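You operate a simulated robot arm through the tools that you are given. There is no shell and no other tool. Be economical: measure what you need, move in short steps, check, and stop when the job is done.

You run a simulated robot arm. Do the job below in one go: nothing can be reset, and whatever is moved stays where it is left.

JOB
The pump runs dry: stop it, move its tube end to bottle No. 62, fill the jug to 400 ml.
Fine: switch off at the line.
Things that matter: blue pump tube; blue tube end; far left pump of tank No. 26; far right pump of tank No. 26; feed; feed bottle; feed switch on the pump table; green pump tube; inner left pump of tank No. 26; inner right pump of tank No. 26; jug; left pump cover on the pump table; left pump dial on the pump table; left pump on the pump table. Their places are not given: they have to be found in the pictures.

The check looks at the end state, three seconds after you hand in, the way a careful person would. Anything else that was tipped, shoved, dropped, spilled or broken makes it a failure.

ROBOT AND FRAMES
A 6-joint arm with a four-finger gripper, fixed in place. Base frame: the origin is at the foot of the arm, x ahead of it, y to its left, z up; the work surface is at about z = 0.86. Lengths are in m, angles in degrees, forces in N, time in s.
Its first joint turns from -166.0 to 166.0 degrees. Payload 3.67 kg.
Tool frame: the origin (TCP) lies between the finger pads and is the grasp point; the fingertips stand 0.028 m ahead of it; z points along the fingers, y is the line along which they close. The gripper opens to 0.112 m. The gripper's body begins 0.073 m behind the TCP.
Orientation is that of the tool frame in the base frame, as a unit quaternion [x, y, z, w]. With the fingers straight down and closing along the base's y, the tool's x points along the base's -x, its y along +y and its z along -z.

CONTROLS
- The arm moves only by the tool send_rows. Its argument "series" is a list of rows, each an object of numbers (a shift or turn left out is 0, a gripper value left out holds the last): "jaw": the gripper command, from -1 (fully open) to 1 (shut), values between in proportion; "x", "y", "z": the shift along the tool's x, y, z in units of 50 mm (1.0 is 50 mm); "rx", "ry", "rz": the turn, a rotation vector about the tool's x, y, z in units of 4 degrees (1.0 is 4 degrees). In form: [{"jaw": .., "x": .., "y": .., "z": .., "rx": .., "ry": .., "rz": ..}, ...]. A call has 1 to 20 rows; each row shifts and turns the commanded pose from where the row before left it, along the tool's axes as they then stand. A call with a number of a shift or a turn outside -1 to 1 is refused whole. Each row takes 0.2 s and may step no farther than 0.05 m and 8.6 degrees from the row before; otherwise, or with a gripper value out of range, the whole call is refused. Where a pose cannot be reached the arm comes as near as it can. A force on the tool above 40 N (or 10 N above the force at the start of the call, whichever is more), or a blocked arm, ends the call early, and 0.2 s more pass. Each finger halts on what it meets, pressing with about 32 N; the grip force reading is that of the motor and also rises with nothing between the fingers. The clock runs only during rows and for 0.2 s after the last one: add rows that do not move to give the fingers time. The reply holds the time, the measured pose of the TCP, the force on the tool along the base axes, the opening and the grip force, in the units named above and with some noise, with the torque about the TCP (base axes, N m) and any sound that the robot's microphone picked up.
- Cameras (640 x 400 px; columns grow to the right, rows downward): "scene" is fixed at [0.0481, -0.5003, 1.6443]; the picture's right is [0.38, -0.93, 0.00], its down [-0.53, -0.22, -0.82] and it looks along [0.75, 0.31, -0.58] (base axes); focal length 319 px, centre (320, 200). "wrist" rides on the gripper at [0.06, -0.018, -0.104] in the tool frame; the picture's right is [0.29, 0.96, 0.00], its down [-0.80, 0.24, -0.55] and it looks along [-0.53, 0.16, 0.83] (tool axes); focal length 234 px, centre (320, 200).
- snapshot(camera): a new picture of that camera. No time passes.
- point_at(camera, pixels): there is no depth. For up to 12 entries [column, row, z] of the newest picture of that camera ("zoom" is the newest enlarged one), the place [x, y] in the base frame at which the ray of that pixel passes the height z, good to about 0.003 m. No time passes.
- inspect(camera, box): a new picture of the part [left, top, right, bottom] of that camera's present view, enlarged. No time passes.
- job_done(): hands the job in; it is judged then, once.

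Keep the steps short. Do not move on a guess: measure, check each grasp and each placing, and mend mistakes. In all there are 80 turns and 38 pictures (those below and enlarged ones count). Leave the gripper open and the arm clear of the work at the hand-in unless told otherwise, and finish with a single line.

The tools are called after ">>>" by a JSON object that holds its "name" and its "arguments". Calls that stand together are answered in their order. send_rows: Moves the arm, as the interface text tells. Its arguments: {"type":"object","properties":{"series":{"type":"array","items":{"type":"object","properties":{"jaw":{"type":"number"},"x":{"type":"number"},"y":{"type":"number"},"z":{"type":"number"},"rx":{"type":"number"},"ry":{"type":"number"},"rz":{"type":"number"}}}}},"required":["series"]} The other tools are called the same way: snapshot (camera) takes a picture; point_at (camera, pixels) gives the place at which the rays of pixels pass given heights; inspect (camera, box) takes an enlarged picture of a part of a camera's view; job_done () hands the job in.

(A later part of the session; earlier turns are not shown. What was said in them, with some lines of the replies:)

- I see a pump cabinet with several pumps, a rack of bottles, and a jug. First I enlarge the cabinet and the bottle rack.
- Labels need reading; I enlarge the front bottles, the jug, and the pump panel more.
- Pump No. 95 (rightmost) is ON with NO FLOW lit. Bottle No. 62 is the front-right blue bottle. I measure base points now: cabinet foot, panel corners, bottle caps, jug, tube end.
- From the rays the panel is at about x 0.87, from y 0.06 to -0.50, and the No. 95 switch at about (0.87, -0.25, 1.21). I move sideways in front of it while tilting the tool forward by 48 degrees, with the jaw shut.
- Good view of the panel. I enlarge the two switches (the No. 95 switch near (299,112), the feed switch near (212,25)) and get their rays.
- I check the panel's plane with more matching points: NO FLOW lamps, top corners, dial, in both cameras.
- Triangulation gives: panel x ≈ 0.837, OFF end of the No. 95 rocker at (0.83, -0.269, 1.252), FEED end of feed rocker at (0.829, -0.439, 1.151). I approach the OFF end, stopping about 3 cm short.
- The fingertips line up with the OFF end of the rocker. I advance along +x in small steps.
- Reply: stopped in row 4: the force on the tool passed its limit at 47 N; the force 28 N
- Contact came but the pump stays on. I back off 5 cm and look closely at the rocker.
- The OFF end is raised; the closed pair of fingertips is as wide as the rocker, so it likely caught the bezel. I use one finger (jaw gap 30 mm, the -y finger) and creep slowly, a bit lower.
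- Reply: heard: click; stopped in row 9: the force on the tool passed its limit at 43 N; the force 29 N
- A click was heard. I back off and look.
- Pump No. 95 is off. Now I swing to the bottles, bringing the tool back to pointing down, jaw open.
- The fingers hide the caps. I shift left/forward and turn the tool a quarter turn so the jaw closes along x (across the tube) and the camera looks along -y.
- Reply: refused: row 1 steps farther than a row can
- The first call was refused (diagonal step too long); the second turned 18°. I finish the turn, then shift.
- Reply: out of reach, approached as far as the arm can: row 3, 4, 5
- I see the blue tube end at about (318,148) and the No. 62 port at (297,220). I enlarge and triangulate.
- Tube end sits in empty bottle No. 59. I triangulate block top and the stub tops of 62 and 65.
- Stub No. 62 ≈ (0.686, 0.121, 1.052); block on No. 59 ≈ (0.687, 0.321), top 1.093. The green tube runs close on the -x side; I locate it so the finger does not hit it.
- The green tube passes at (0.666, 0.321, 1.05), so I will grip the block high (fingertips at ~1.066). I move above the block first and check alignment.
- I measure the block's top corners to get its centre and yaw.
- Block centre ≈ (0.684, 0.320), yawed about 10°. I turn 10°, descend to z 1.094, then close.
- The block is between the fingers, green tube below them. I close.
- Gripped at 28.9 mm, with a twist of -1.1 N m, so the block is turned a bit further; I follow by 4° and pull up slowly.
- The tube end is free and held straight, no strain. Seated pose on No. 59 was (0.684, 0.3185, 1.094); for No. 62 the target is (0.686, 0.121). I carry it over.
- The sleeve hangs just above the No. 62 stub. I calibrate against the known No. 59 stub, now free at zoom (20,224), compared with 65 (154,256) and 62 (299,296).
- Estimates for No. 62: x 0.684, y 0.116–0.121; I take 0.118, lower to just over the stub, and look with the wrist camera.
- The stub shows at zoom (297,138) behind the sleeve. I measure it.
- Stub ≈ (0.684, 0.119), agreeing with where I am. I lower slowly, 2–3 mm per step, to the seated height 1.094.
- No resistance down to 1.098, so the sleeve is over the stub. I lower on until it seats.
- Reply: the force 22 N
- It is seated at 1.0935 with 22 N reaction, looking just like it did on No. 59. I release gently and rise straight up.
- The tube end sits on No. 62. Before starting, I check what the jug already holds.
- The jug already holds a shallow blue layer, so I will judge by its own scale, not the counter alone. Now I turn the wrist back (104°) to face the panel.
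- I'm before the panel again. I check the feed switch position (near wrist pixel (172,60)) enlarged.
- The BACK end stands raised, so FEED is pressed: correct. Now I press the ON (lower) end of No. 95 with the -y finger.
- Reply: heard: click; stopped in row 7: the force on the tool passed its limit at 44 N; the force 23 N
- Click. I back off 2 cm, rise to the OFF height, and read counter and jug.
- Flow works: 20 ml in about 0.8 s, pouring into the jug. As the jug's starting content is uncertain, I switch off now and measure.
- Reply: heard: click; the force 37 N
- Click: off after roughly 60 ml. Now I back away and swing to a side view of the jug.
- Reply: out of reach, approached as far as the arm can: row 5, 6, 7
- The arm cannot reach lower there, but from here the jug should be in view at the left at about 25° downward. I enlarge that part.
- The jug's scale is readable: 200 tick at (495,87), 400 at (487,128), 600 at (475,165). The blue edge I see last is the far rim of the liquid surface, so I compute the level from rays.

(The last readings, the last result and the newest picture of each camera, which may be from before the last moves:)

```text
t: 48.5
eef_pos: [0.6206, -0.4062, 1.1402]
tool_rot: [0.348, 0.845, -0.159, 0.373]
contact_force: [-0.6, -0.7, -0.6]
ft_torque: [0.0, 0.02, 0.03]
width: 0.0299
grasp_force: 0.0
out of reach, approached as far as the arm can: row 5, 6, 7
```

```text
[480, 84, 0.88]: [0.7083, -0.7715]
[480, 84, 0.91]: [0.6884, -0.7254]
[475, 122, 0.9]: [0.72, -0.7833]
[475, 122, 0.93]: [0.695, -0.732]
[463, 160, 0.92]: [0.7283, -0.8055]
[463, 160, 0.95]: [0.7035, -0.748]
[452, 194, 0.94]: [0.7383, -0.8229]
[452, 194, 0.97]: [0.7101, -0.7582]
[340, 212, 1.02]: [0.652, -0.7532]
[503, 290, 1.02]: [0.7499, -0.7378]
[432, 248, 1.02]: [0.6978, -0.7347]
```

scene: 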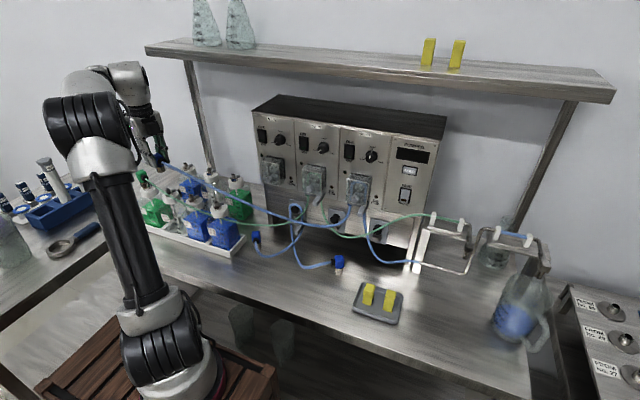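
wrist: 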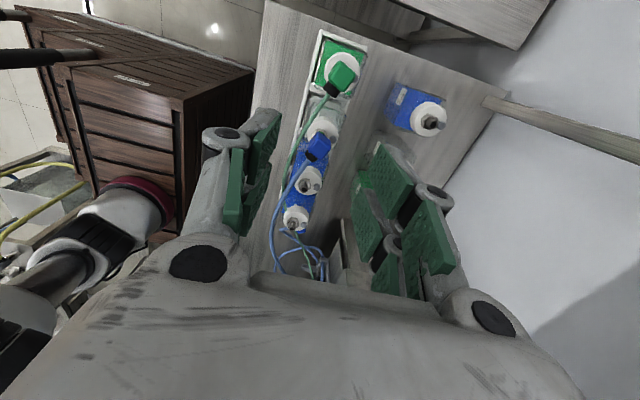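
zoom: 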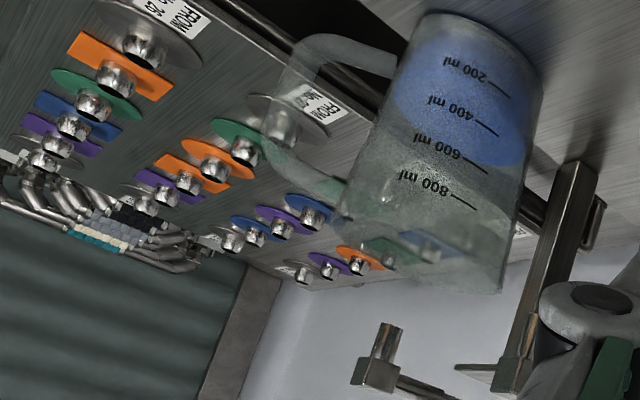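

Rays give: jug centre ≈ (0.701, -0.776); 200 tick z ≈ 0.905, 400 tick z ≈ 0.931, present level ≈ 0.912, i.e. ~240 ml. I cross-check the starting level with the earlier scene picture's ellipse.

>>> {"name": "point_at", "arguments": {"camera": "scene", "pixels": [[495.6, 313, 0.88], [495.6, 313, 0.91], [533, 323, 0.88], [533, 323, 0.91], [514, 305, 0.88], [514, 305, 0.91], [525, 309, 0.88], [525, 309, 0.91], [512, 343, 0.86], [490.6, 324, 0.86]]}}

>>> {"name": "point_at", "arguments": {"camera": "scene", "pixels": [[495, 319, 0.9], [495, 319, 0.92], [497.5, 311.5, 0.92], [497.5, 311.5, 0.94], [500, 304.5, 0.94], [500, 304.5, 0.97], [503, 295.5, 0.97], [503, 295.5, 1.0]]}}

```text
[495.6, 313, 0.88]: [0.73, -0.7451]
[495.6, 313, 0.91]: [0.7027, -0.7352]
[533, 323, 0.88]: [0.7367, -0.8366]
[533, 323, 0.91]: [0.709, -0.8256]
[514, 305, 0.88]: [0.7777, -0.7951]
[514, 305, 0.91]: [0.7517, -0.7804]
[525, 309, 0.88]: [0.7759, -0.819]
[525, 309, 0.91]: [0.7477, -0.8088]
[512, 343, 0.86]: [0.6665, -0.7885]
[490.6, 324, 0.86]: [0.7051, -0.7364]
```

```text
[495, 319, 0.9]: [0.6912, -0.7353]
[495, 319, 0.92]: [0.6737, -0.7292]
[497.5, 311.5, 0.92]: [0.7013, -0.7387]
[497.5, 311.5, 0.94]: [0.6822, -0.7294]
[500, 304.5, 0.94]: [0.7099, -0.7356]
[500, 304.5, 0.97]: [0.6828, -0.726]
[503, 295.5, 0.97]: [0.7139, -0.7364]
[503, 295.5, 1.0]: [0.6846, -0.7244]
```

The surface edges alone leave ±40 ml of doubt. A flatter view is better: I open the jaw (to look between the fingers), shift to a radial pose near (0.48,-0.50) and go lower.

>>> {"name": "send_rows", "arguments": {"series": [{"jaw": -1, "y": -0.83, "z": -0.118, "x": 0.107}, {"y": -0.83, "z": -0.118, "x": 0.107}, {"y": -0.83, "z": -0.118, "x": 0.107}, {"y": -0.83, "z": -0.118, "x": 0.107}, {"z": 0.58, "x": 0.644}, {"z": 0.58, "x": 0.644}, {"z": 0.58, "x": 0.644}]}}

```text
t: 50.1
eef_pos: [0.4894, -0.5154, 1.0105]
tool_rot: [0.348, 0.846, -0.157, 0.372]
contact_force: [-0.4, 0.3, 0.4]
ft_torque: [-0.01, -0.02, -0.04]
width: 0.1118
grasp_force: 0.0
out of reach, approached as far as the arm can: row 6, 7
```

Now the camera is at about z 1.036, 14° above the liquid. I enlarge the expected jug place around (280,165).

>>> {"name": "inspect", "arguments": {"camera": "wrist", "box": [232, 115, 328, 195]}}

```text
5.00 times, centred on (280, 155) of wrist
```

zoom: 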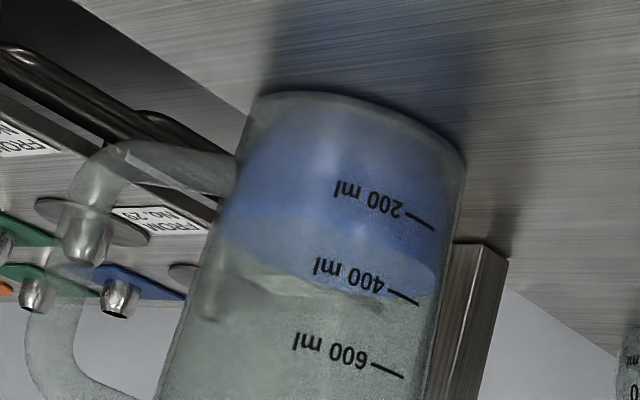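

Very clear: the liquid's near edge lies between the 200 tick (435,228) and 400 tick (418,303), at about 280–295 ml. So about 110 ml remain. I return to the panel pose.

>>> {"name": "send_rows", "arguments": {"series": [{"jaw": -1, "y": 0.631, "z": -0.526, "x": -0.274}, {"y": 0.631, "z": -0.526, "x": -0.274}, {"y": 0.631, "z": -0.526, "x": -0.274}, {"y": 0.631, "z": -0.526, "x": -0.274}, {"y": 0.631, "z": -0.526, "x": -0.274}, {"y": 0.631, "z": -0.526, "x": -0.274}, {"y": 0.631, "z": -0.526, "x": -0.274}, {"y": 0.631, "z": -0.526, "x": -0.274}, {"y": 0.631, "z": -0.526, "x": -0.274}, {"jaw": 0.464, "rx": -0.93, "rz": -0.836}, {"rx": -0.93, "rz": -0.836}, {"rx": -0.93, "rz": -0.836}, {"rx": -0.93, "rz": -0.836}, {"rx": -0.93, "rz": -0.836}, {"rx": -0.93, "rz": -0.836}, {"rx": -0.93, "rz": -0.836}, {"rx": -0.93, "rz": -0.836}, {"rx": -0.93, "rz": -0.836}]}}

>>> {"name": "point_at", "arguments": {"camera": "scene", "pixels": [[348.2, 156, 1.22]]}}

```text
t: 53.9
eef_pos: [0.6092, -0.2975, 1.2399]
tool_rot: [-0.002, 0.915, 0.001, 0.403]
contact_force: [0.1, -0.2, 0.6]
ft_torque: [0.01, -0.02, 0.0]
width: 0.03
grasp_force: 0.0
out of reach, approached as far as the arm can: row 1, 3, 4, 5
```

```text
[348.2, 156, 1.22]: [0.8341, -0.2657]
```

I move to the pre-press spot of the ON end, just short of contact.

>>> {"name": "send_rows", "arguments": {"series": [{"y": 0.49}, {"y": 0.48}, {"z": 0.51, "x": -0.445}, {"z": 0.51, "x": -0.445}, {"z": 0.51, "x": -0.445}, {"z": 0.5, "x": -0.44}, {"z": 0.4, "x": -0.34}]}}

```text
t: 55.5
eef_pos: [0.7695, -0.2486, 1.2364]
tool_rot: [-0.002, 0.915, 0.002, 0.403]
contact_force: [0.5, 0.8, 1.5]
ft_torque: [0.02, 0.02, -0.04]
width: 0.0301
grasp_force: 0.0
```

Pressing ON now.

>>> {"name": "send_rows", "arguments": {"series": [{"z": 0.147, "x": -0.135}, {"z": 0.045, "x": -0.041}, {"z": 0.045, "x": -0.041}, {"z": 0.045, "x": -0.041}, {"z": 0.045, "x": -0.041}, {"z": 0.045, "x": -0.041}]}}

```text
t: 56.6
eef_pos: [0.7845, -0.2503, 1.2344]
tool_rot: [0.0, 0.916, 0.001, 0.401]
contact_force: [-22.9, -0.6, 4.9]
ft_torque: [-0.25, -0.16, -0.43]
width: 0.0302
grasp_force: 0.1
heard: click
stopped in row 5: the force on the tool passed its limit at 45 N (the readings are from after the stop); the commanded pose is now the measured one
```

Pump on. I back off, rise to the OFF height, wait, and press OFF about 3.5 s after the start.

>>> {"name": "send_rows", "arguments": {"series": [{"z": -0.267, "x": 0.241}, {"z": -0.334, "x": -0.37}, {}, {}, {}, {}, {}, {}, {}, {}, {}, {"z": 0.208, "x": -0.187}, {"z": 0.045, "x": -0.04}, {"z": 0.045, "x": -0.04}, {"z": 0.045, "x": -0.04}, {"z": 0.045, "x": -0.04}, {"z": 0.045, "x": -0.04}, {"z": 0.03, "x": -0.027}]}}

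```text
t: 60.0
eef_pos: [0.7913, -0.2513, 1.2604]
tool_rot: [0.001, 0.916, 0.0, 0.4]
contact_force: [-25.6, -5.5, 6.8]
ft_torque: [-0.19, -0.12, -0.61]
width: 0.035
grasp_force: 3.0
heard: click
stopped in row 17: the force on the tool passed its limit at 42 N (the readings are from after the stop); the commanded pose is now the measured one
```

Click, off after about 3.3 s. I go back to the same jug viewpoint.

>>> {"name": "send_rows", "arguments": {"series": [{"jaw": 0.464, "z": -0.627, "x": 0.575}, {"z": -0.627, "x": 0.575}, {"z": -0.627, "x": 0.575}, {"z": -0.627, "x": 0.575}, {"rx": 0.93, "rz": 0.836}, {"rx": 0.93, "rz": 0.836}, {"rx": 0.93, "rz": 0.836}, {"rx": 0.93, "rz": 0.836}, {"rx": 0.93, "rz": 0.836}, {"rx": 0.93, "rz": 0.836}, {"rx": 0.93, "rz": 0.836}, {"rx": 0.93, "rz": 0.836}, {"rx": 0.93, "rz": 0.836}]}}

>>> {"name": "send_rows", "arguments": {"series": [{"jaw": -1, "y": -0.9, "z": 0.22, "x": -0.2}, {"y": -0.9, "z": 0.22, "x": -0.2}, {"y": -0.9, "z": 0.22, "x": -0.2}, {"y": -0.9, "z": 0.22, "x": -0.2}, {"y": -0.9, "z": 0.22, "x": -0.2}, {"y": -0.9, "z": 0.22, "x": -0.2}, {"z": 0.557, "x": 0.62}, {"z": 0.557, "x": 0.62}, {"z": 0.557, "x": 0.62}, {"z": 0.557, "x": 0.62}, {"z": 0.557, "x": 0.62}]}}

```text
t: 62.8
eef_pos: [0.6228, -0.2505, 1.2595]
tool_rot: [0.349, 0.847, -0.158, 0.37]
contact_force: [-0.2, 0.3, 0.5]
ft_torque: [-0.01, -0.02, 0.0]
width: 0.03
grasp_force: 0.1
```

```text
t: 65.2
eef_pos: [0.4927, -0.5024, 1.0538]
tool_rot: [0.349, 0.847, -0.158, 0.369]
contact_force: [0.8, 0.9, 0.2]
ft_torque: [-0.04, 0.03, -0.04]
width: 0.1116
grasp_force: 0.0
```

I go the last 4 cm down and take the enlarged look with the same box.

>>> {"name": "send_rows", "arguments": {"series": [{"z": 0.34, "y": -0.11, "x": 0.27}, {"z": 0.34, "y": -0.11, "x": 0.27}]}}

>>> {"name": "inspect", "arguments": {"camera": "wrist", "box": [252, 125, 328, 185]}}

```text
t: 65.8
eef_pos: [0.4901, -0.5175, 1.0123]
tool_rot: [0.349, 0.846, -0.158, 0.37]
contact_force: [0.1, 0.6, -0.2]
ft_torque: [0.0, -0.03, 0.0]
width: 0.112
grasp_force: 0.1
```

```text
6.67 times, centred on (290, 155) of wrist
```

zoom: 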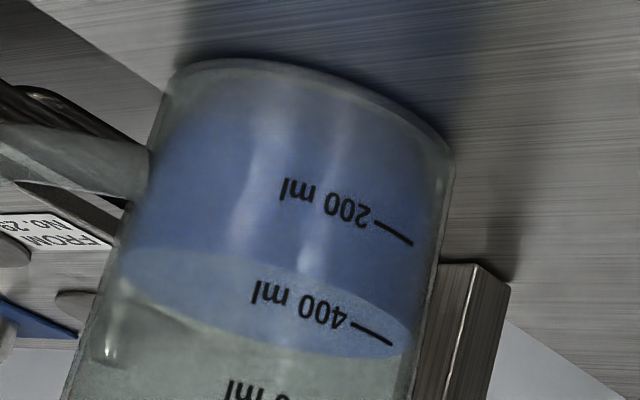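

I read the surface's near edge at about 0.67 of the way from the 200 to the 400 tick, ~335 ml. I refine with rays.

>>> {"name": "point_at", "arguments": {"camera": "zoom", "pixels": [[375, 222, 0.9], [375, 222, 0.92], [350, 322, 0.92], [350, 322, 0.94], [358, 291, 0.92], [358, 291, 0.94], [255, 342, 0.91], [255, 342, 0.93], [118, 265, 0.91], [118, 265, 0.93], [411, 327, 0.91], [411, 327, 0.93]]}}

>>> {"name": "point_at", "arguments": {"camera": "zoom", "pixels": [[330, 355, 0.91], [330, 355, 0.93], [300, 70, 0.86], [230, 58, 0.86], [375, 95, 0.86], [450, 148, 0.86], [175, 75, 0.86], [274, 258, 0.91], [274, 258, 0.93]]}}

```text
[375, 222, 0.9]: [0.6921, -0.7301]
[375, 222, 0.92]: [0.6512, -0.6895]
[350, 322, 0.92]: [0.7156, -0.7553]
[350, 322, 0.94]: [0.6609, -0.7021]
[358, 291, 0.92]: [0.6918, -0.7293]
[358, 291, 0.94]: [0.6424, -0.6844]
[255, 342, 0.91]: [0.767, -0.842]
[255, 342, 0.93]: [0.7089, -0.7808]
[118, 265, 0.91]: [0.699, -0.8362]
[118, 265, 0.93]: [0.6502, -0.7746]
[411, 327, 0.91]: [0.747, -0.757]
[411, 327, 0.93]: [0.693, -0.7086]
```

```text
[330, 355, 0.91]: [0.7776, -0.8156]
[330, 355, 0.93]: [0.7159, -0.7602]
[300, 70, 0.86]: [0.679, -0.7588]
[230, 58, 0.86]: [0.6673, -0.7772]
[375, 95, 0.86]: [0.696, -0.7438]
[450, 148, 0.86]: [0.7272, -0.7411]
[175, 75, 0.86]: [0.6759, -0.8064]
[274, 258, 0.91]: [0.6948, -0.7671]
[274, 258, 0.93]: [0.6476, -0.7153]
```

Level now ≈ 335 ml; the last 3.3 s run gave ~60 ml. One more run slightly longer should reach 400. I return to the panel the way I came.

>>> {"name": "send_rows", "arguments": {"series": [{"z": -0.34, "y": 0.11, "x": -0.27}, {"z": -0.34, "y": 0.11, "x": -0.27}, {"z": -0.557, "x": -0.62}, {"z": -0.557, "x": -0.62}, {"z": -0.557, "x": -0.62}, {"z": -0.557, "x": -0.62}, {"z": -0.557, "x": -0.62}, {"y": 0.9, "z": -0.22, "x": 0.2}, {"y": 0.9, "z": -0.22, "x": 0.2}, {"y": 0.9, "z": -0.22, "x": 0.2}, {"y": 0.9, "z": -0.22, "x": 0.2}, {"y": 0.9, "z": -0.22, "x": 0.2}, {"y": 0.9, "z": -0.22, "x": 0.2}]}}

>>> {"name": "send_rows", "arguments": {"series": [{"jaw": 0.464, "rx": -0.93, "rz": -0.836}, {"rx": -0.93, "rz": -0.836}, {"rx": -0.93, "rz": -0.836}, {"rx": -0.93, "rz": -0.836}, {"rx": -0.93, "rz": -0.836}, {"rx": -0.93, "rz": -0.836}, {"rx": -0.93, "rz": -0.836}, {"rx": -0.93, "rz": -0.836}, {"rx": -0.93, "rz": -0.836}]}}

```text
t: 68.6
eef_pos: [0.6219, -0.2498, 1.2599]
tool_rot: [0.348, 0.847, -0.158, 0.37]
contact_force: [-0.8, 0.8, 0.4]
ft_torque: [0.03, -0.05, 0.01]
width: 0.1119
grasp_force: 0.1
```

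```text
t: 70.6
eef_pos: [0.6238, -0.2509, 1.2614]
tool_rot: [0.0, 0.916, 0.002, 0.401]
contact_force: [0.5, -0.5, 0.2]
ft_torque: [0.0, 0.01, 0.0]
width: 0.0304
grasp_force: 0.0
```

>>> {"name": "send_rows", "arguments": {"series": [{"z": 0.62, "x": -0.405}, {"z": 0.62, "x": -0.405}, {"z": 0.62, "x": -0.405, "y": 0.02}, {"z": 0.62, "x": -0.405}]}}

```text
t: 71.6
eef_pos: [0.7684, -0.2494, 1.2356]
tool_rot: [0.0, 0.916, 0.002, 0.401]
contact_force: [-0.9, -0.2, 1.2]
ft_torque: [-0.02, -0.01, -0.02]
width: 0.0299
grasp_force: 0.1
```

At the pre-press spot again. Pressing ON exactly as before.

>>> {"name": "send_rows", "arguments": {"series": [{"z": 0.147, "x": -0.135}, {"z": 0.045, "x": -0.041}, {"z": 0.045, "x": -0.041}, {"z": 0.045, "x": -0.041}, {"z": 0.045, "x": -0.041}, {"z": 0.045, "x": -0.041}]}}

```text
t: 72.7
eef_pos: [0.7841, -0.2512, 1.2347]
tool_rot: [0.0, 0.918, 0.002, 0.397]
contact_force: [-24.5, 0.0, 5.3]
ft_torque: [-0.27, -0.2, -0.47]
width: 0.03
grasp_force: 0.0
heard: click
stopped in row 5: the force on the tool passed its limit at 46 N (the readings are from after the stop); the commanded pose is now the measured one
```

Click, same as before. Now the same OFF sequence with one more waiting row (0.2 s).

>>> {"name": "send_rows", "arguments": {"series": [{"z": -0.267, "x": 0.241}, {"z": -0.334, "x": -0.37}, {}, {}, {}, {}, {}, {}, {}, {}, {}, {}, {"z": 0.208, "x": -0.187}, {"z": 0.045, "x": -0.04}, {"z": 0.045, "x": -0.04}, {"z": 0.045, "x": -0.04}, {"z": 0.045, "x": -0.04}, {"z": 0.045, "x": -0.04}, {"z": 0.03, "x": -0.027}]}}

```text
t: 76.3
eef_pos: [0.7907, -0.2516, 1.2607]
tool_rot: [0.0, 0.917, 0.001, 0.398]
contact_force: [-29.0, -1.7, 7.3]
ft_torque: [-0.23, -0.09, -0.14]
width: 0.0344
grasp_force: 2.9
heard: click
stopped in row 18: the force on the tool passed its limit at 47 N (the readings are from after the stop); the commanded pose is now the measured one
```

The pump is off after about 3.5 s. I go to the jug viewpoint for the last check picture.

>>> {"name": "send_rows", "arguments": {"series": [{"jaw": 0.464, "z": -0.627, "x": 0.575}, {"z": -0.627, "x": 0.575}, {"z": -0.627, "x": 0.575}, {"z": -0.627, "x": 0.575}, {"rx": 0.93, "rz": 0.836}, {"rx": 0.93, "rz": 0.836}, {"rx": 0.93, "rz": 0.836}, {"rx": 0.93, "rz": 0.836}, {"rx": 0.93, "rz": 0.836}, {"rx": 0.93, "rz": 0.836}, {"rx": 0.93, "rz": 0.836}, {"rx": 0.93, "rz": 0.836}, {"rx": 0.93, "rz": 0.836}]}}

>>> {"name": "send_rows", "arguments": {"series": [{"jaw": -1, "y": -0.9, "z": 0.22, "x": -0.2}, {"y": -0.9, "z": 0.22, "x": -0.2}, {"y": -0.9, "z": 0.22, "x": -0.2}, {"y": -0.9, "z": 0.22, "x": -0.2}, {"y": -0.9, "z": 0.22, "x": -0.2}, {"y": -0.9, "z": 0.22, "x": -0.2}, {"z": 0.557, "x": 0.62}, {"z": 0.557, "x": 0.62}, {"z": 0.557, "x": 0.62}, {"z": 0.557, "x": 0.62}, {"z": 0.557, "x": 0.62}, {"z": 0.34, "y": -0.11, "x": 0.27}, {"z": 0.34, "y": -0.11, "x": 0.27}]}}

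>>> {"name": "inspect", "arguments": {"camera": "wrist", "box": [256, 130, 328, 190]}}

```text
t: 79.1
eef_pos: [0.6231, -0.2504, 1.261]
tool_rot: [0.349, 0.848, -0.159, 0.367]
contact_force: [0.3, 0.2, -0.1]
ft_torque: [0.01, -0.03, -0.01]
width: 0.0298
grasp_force: 0.0
```

```text
t: 81.9
eef_pos: [0.4878, -0.5173, 1.0136]
tool_rot: [0.347, 0.848, -0.158, 0.367]
contact_force: [0.7, 0.4, 0.4]
ft_torque: [-0.04, 0.0, 0.0]
width: 0.112
grasp_force: 0.1
```

```text
6.67 times, centred on (292, 160) of wrist
```

zoom: 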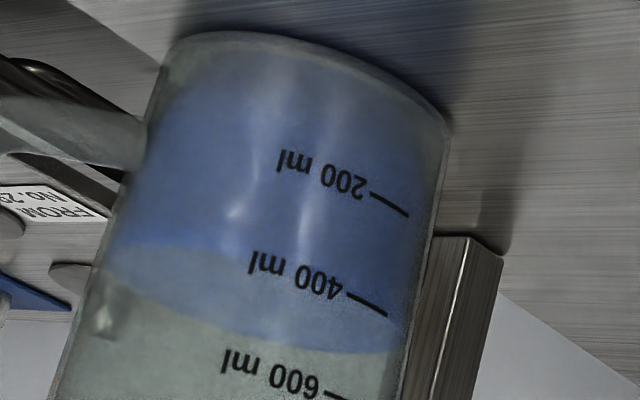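

The surface now lies at the 400 tick: the tick (347–387, 293–316) falls on its near edge, and the far rim has moved up by about 65–70 ml since the last look. The level is steady six seconds after the OFF click, so the pump is off. I raise the arm clear with the jaw open.

>>> {"name": "send_rows", "arguments": {"series": [{"jaw": -1, "z": -0.34, "y": 0.11, "x": -0.27}, {"z": -0.34, "y": 0.11, "x": -0.27}, {"z": -0.557, "x": -0.62}, {"z": -0.557, "x": -0.62}, {"z": -0.557, "x": -0.62}, {"z": -0.557, "x": -0.62}, {"z": -0.557, "x": -0.62}]}}

>>> {"name": "job_done", "arguments": {}}

```text
t: 83.5
eef_pos: [0.4947, -0.5057, 1.2648]
tool_rot: [0.348, 0.848, -0.159, 0.366]
contact_force: [0.2, 0.1, -0.1]
ft_torque: [0.02, -0.02, 0.01]
width: 0.1118
grasp_force: 0.0
```

```text
The job is handed in.
```

Pump No. 95 is off, its blue tube end is seated on bottle No. 62, and the jug is filled to about the 400 ml line (my reading is good to roughly ±15 ml).
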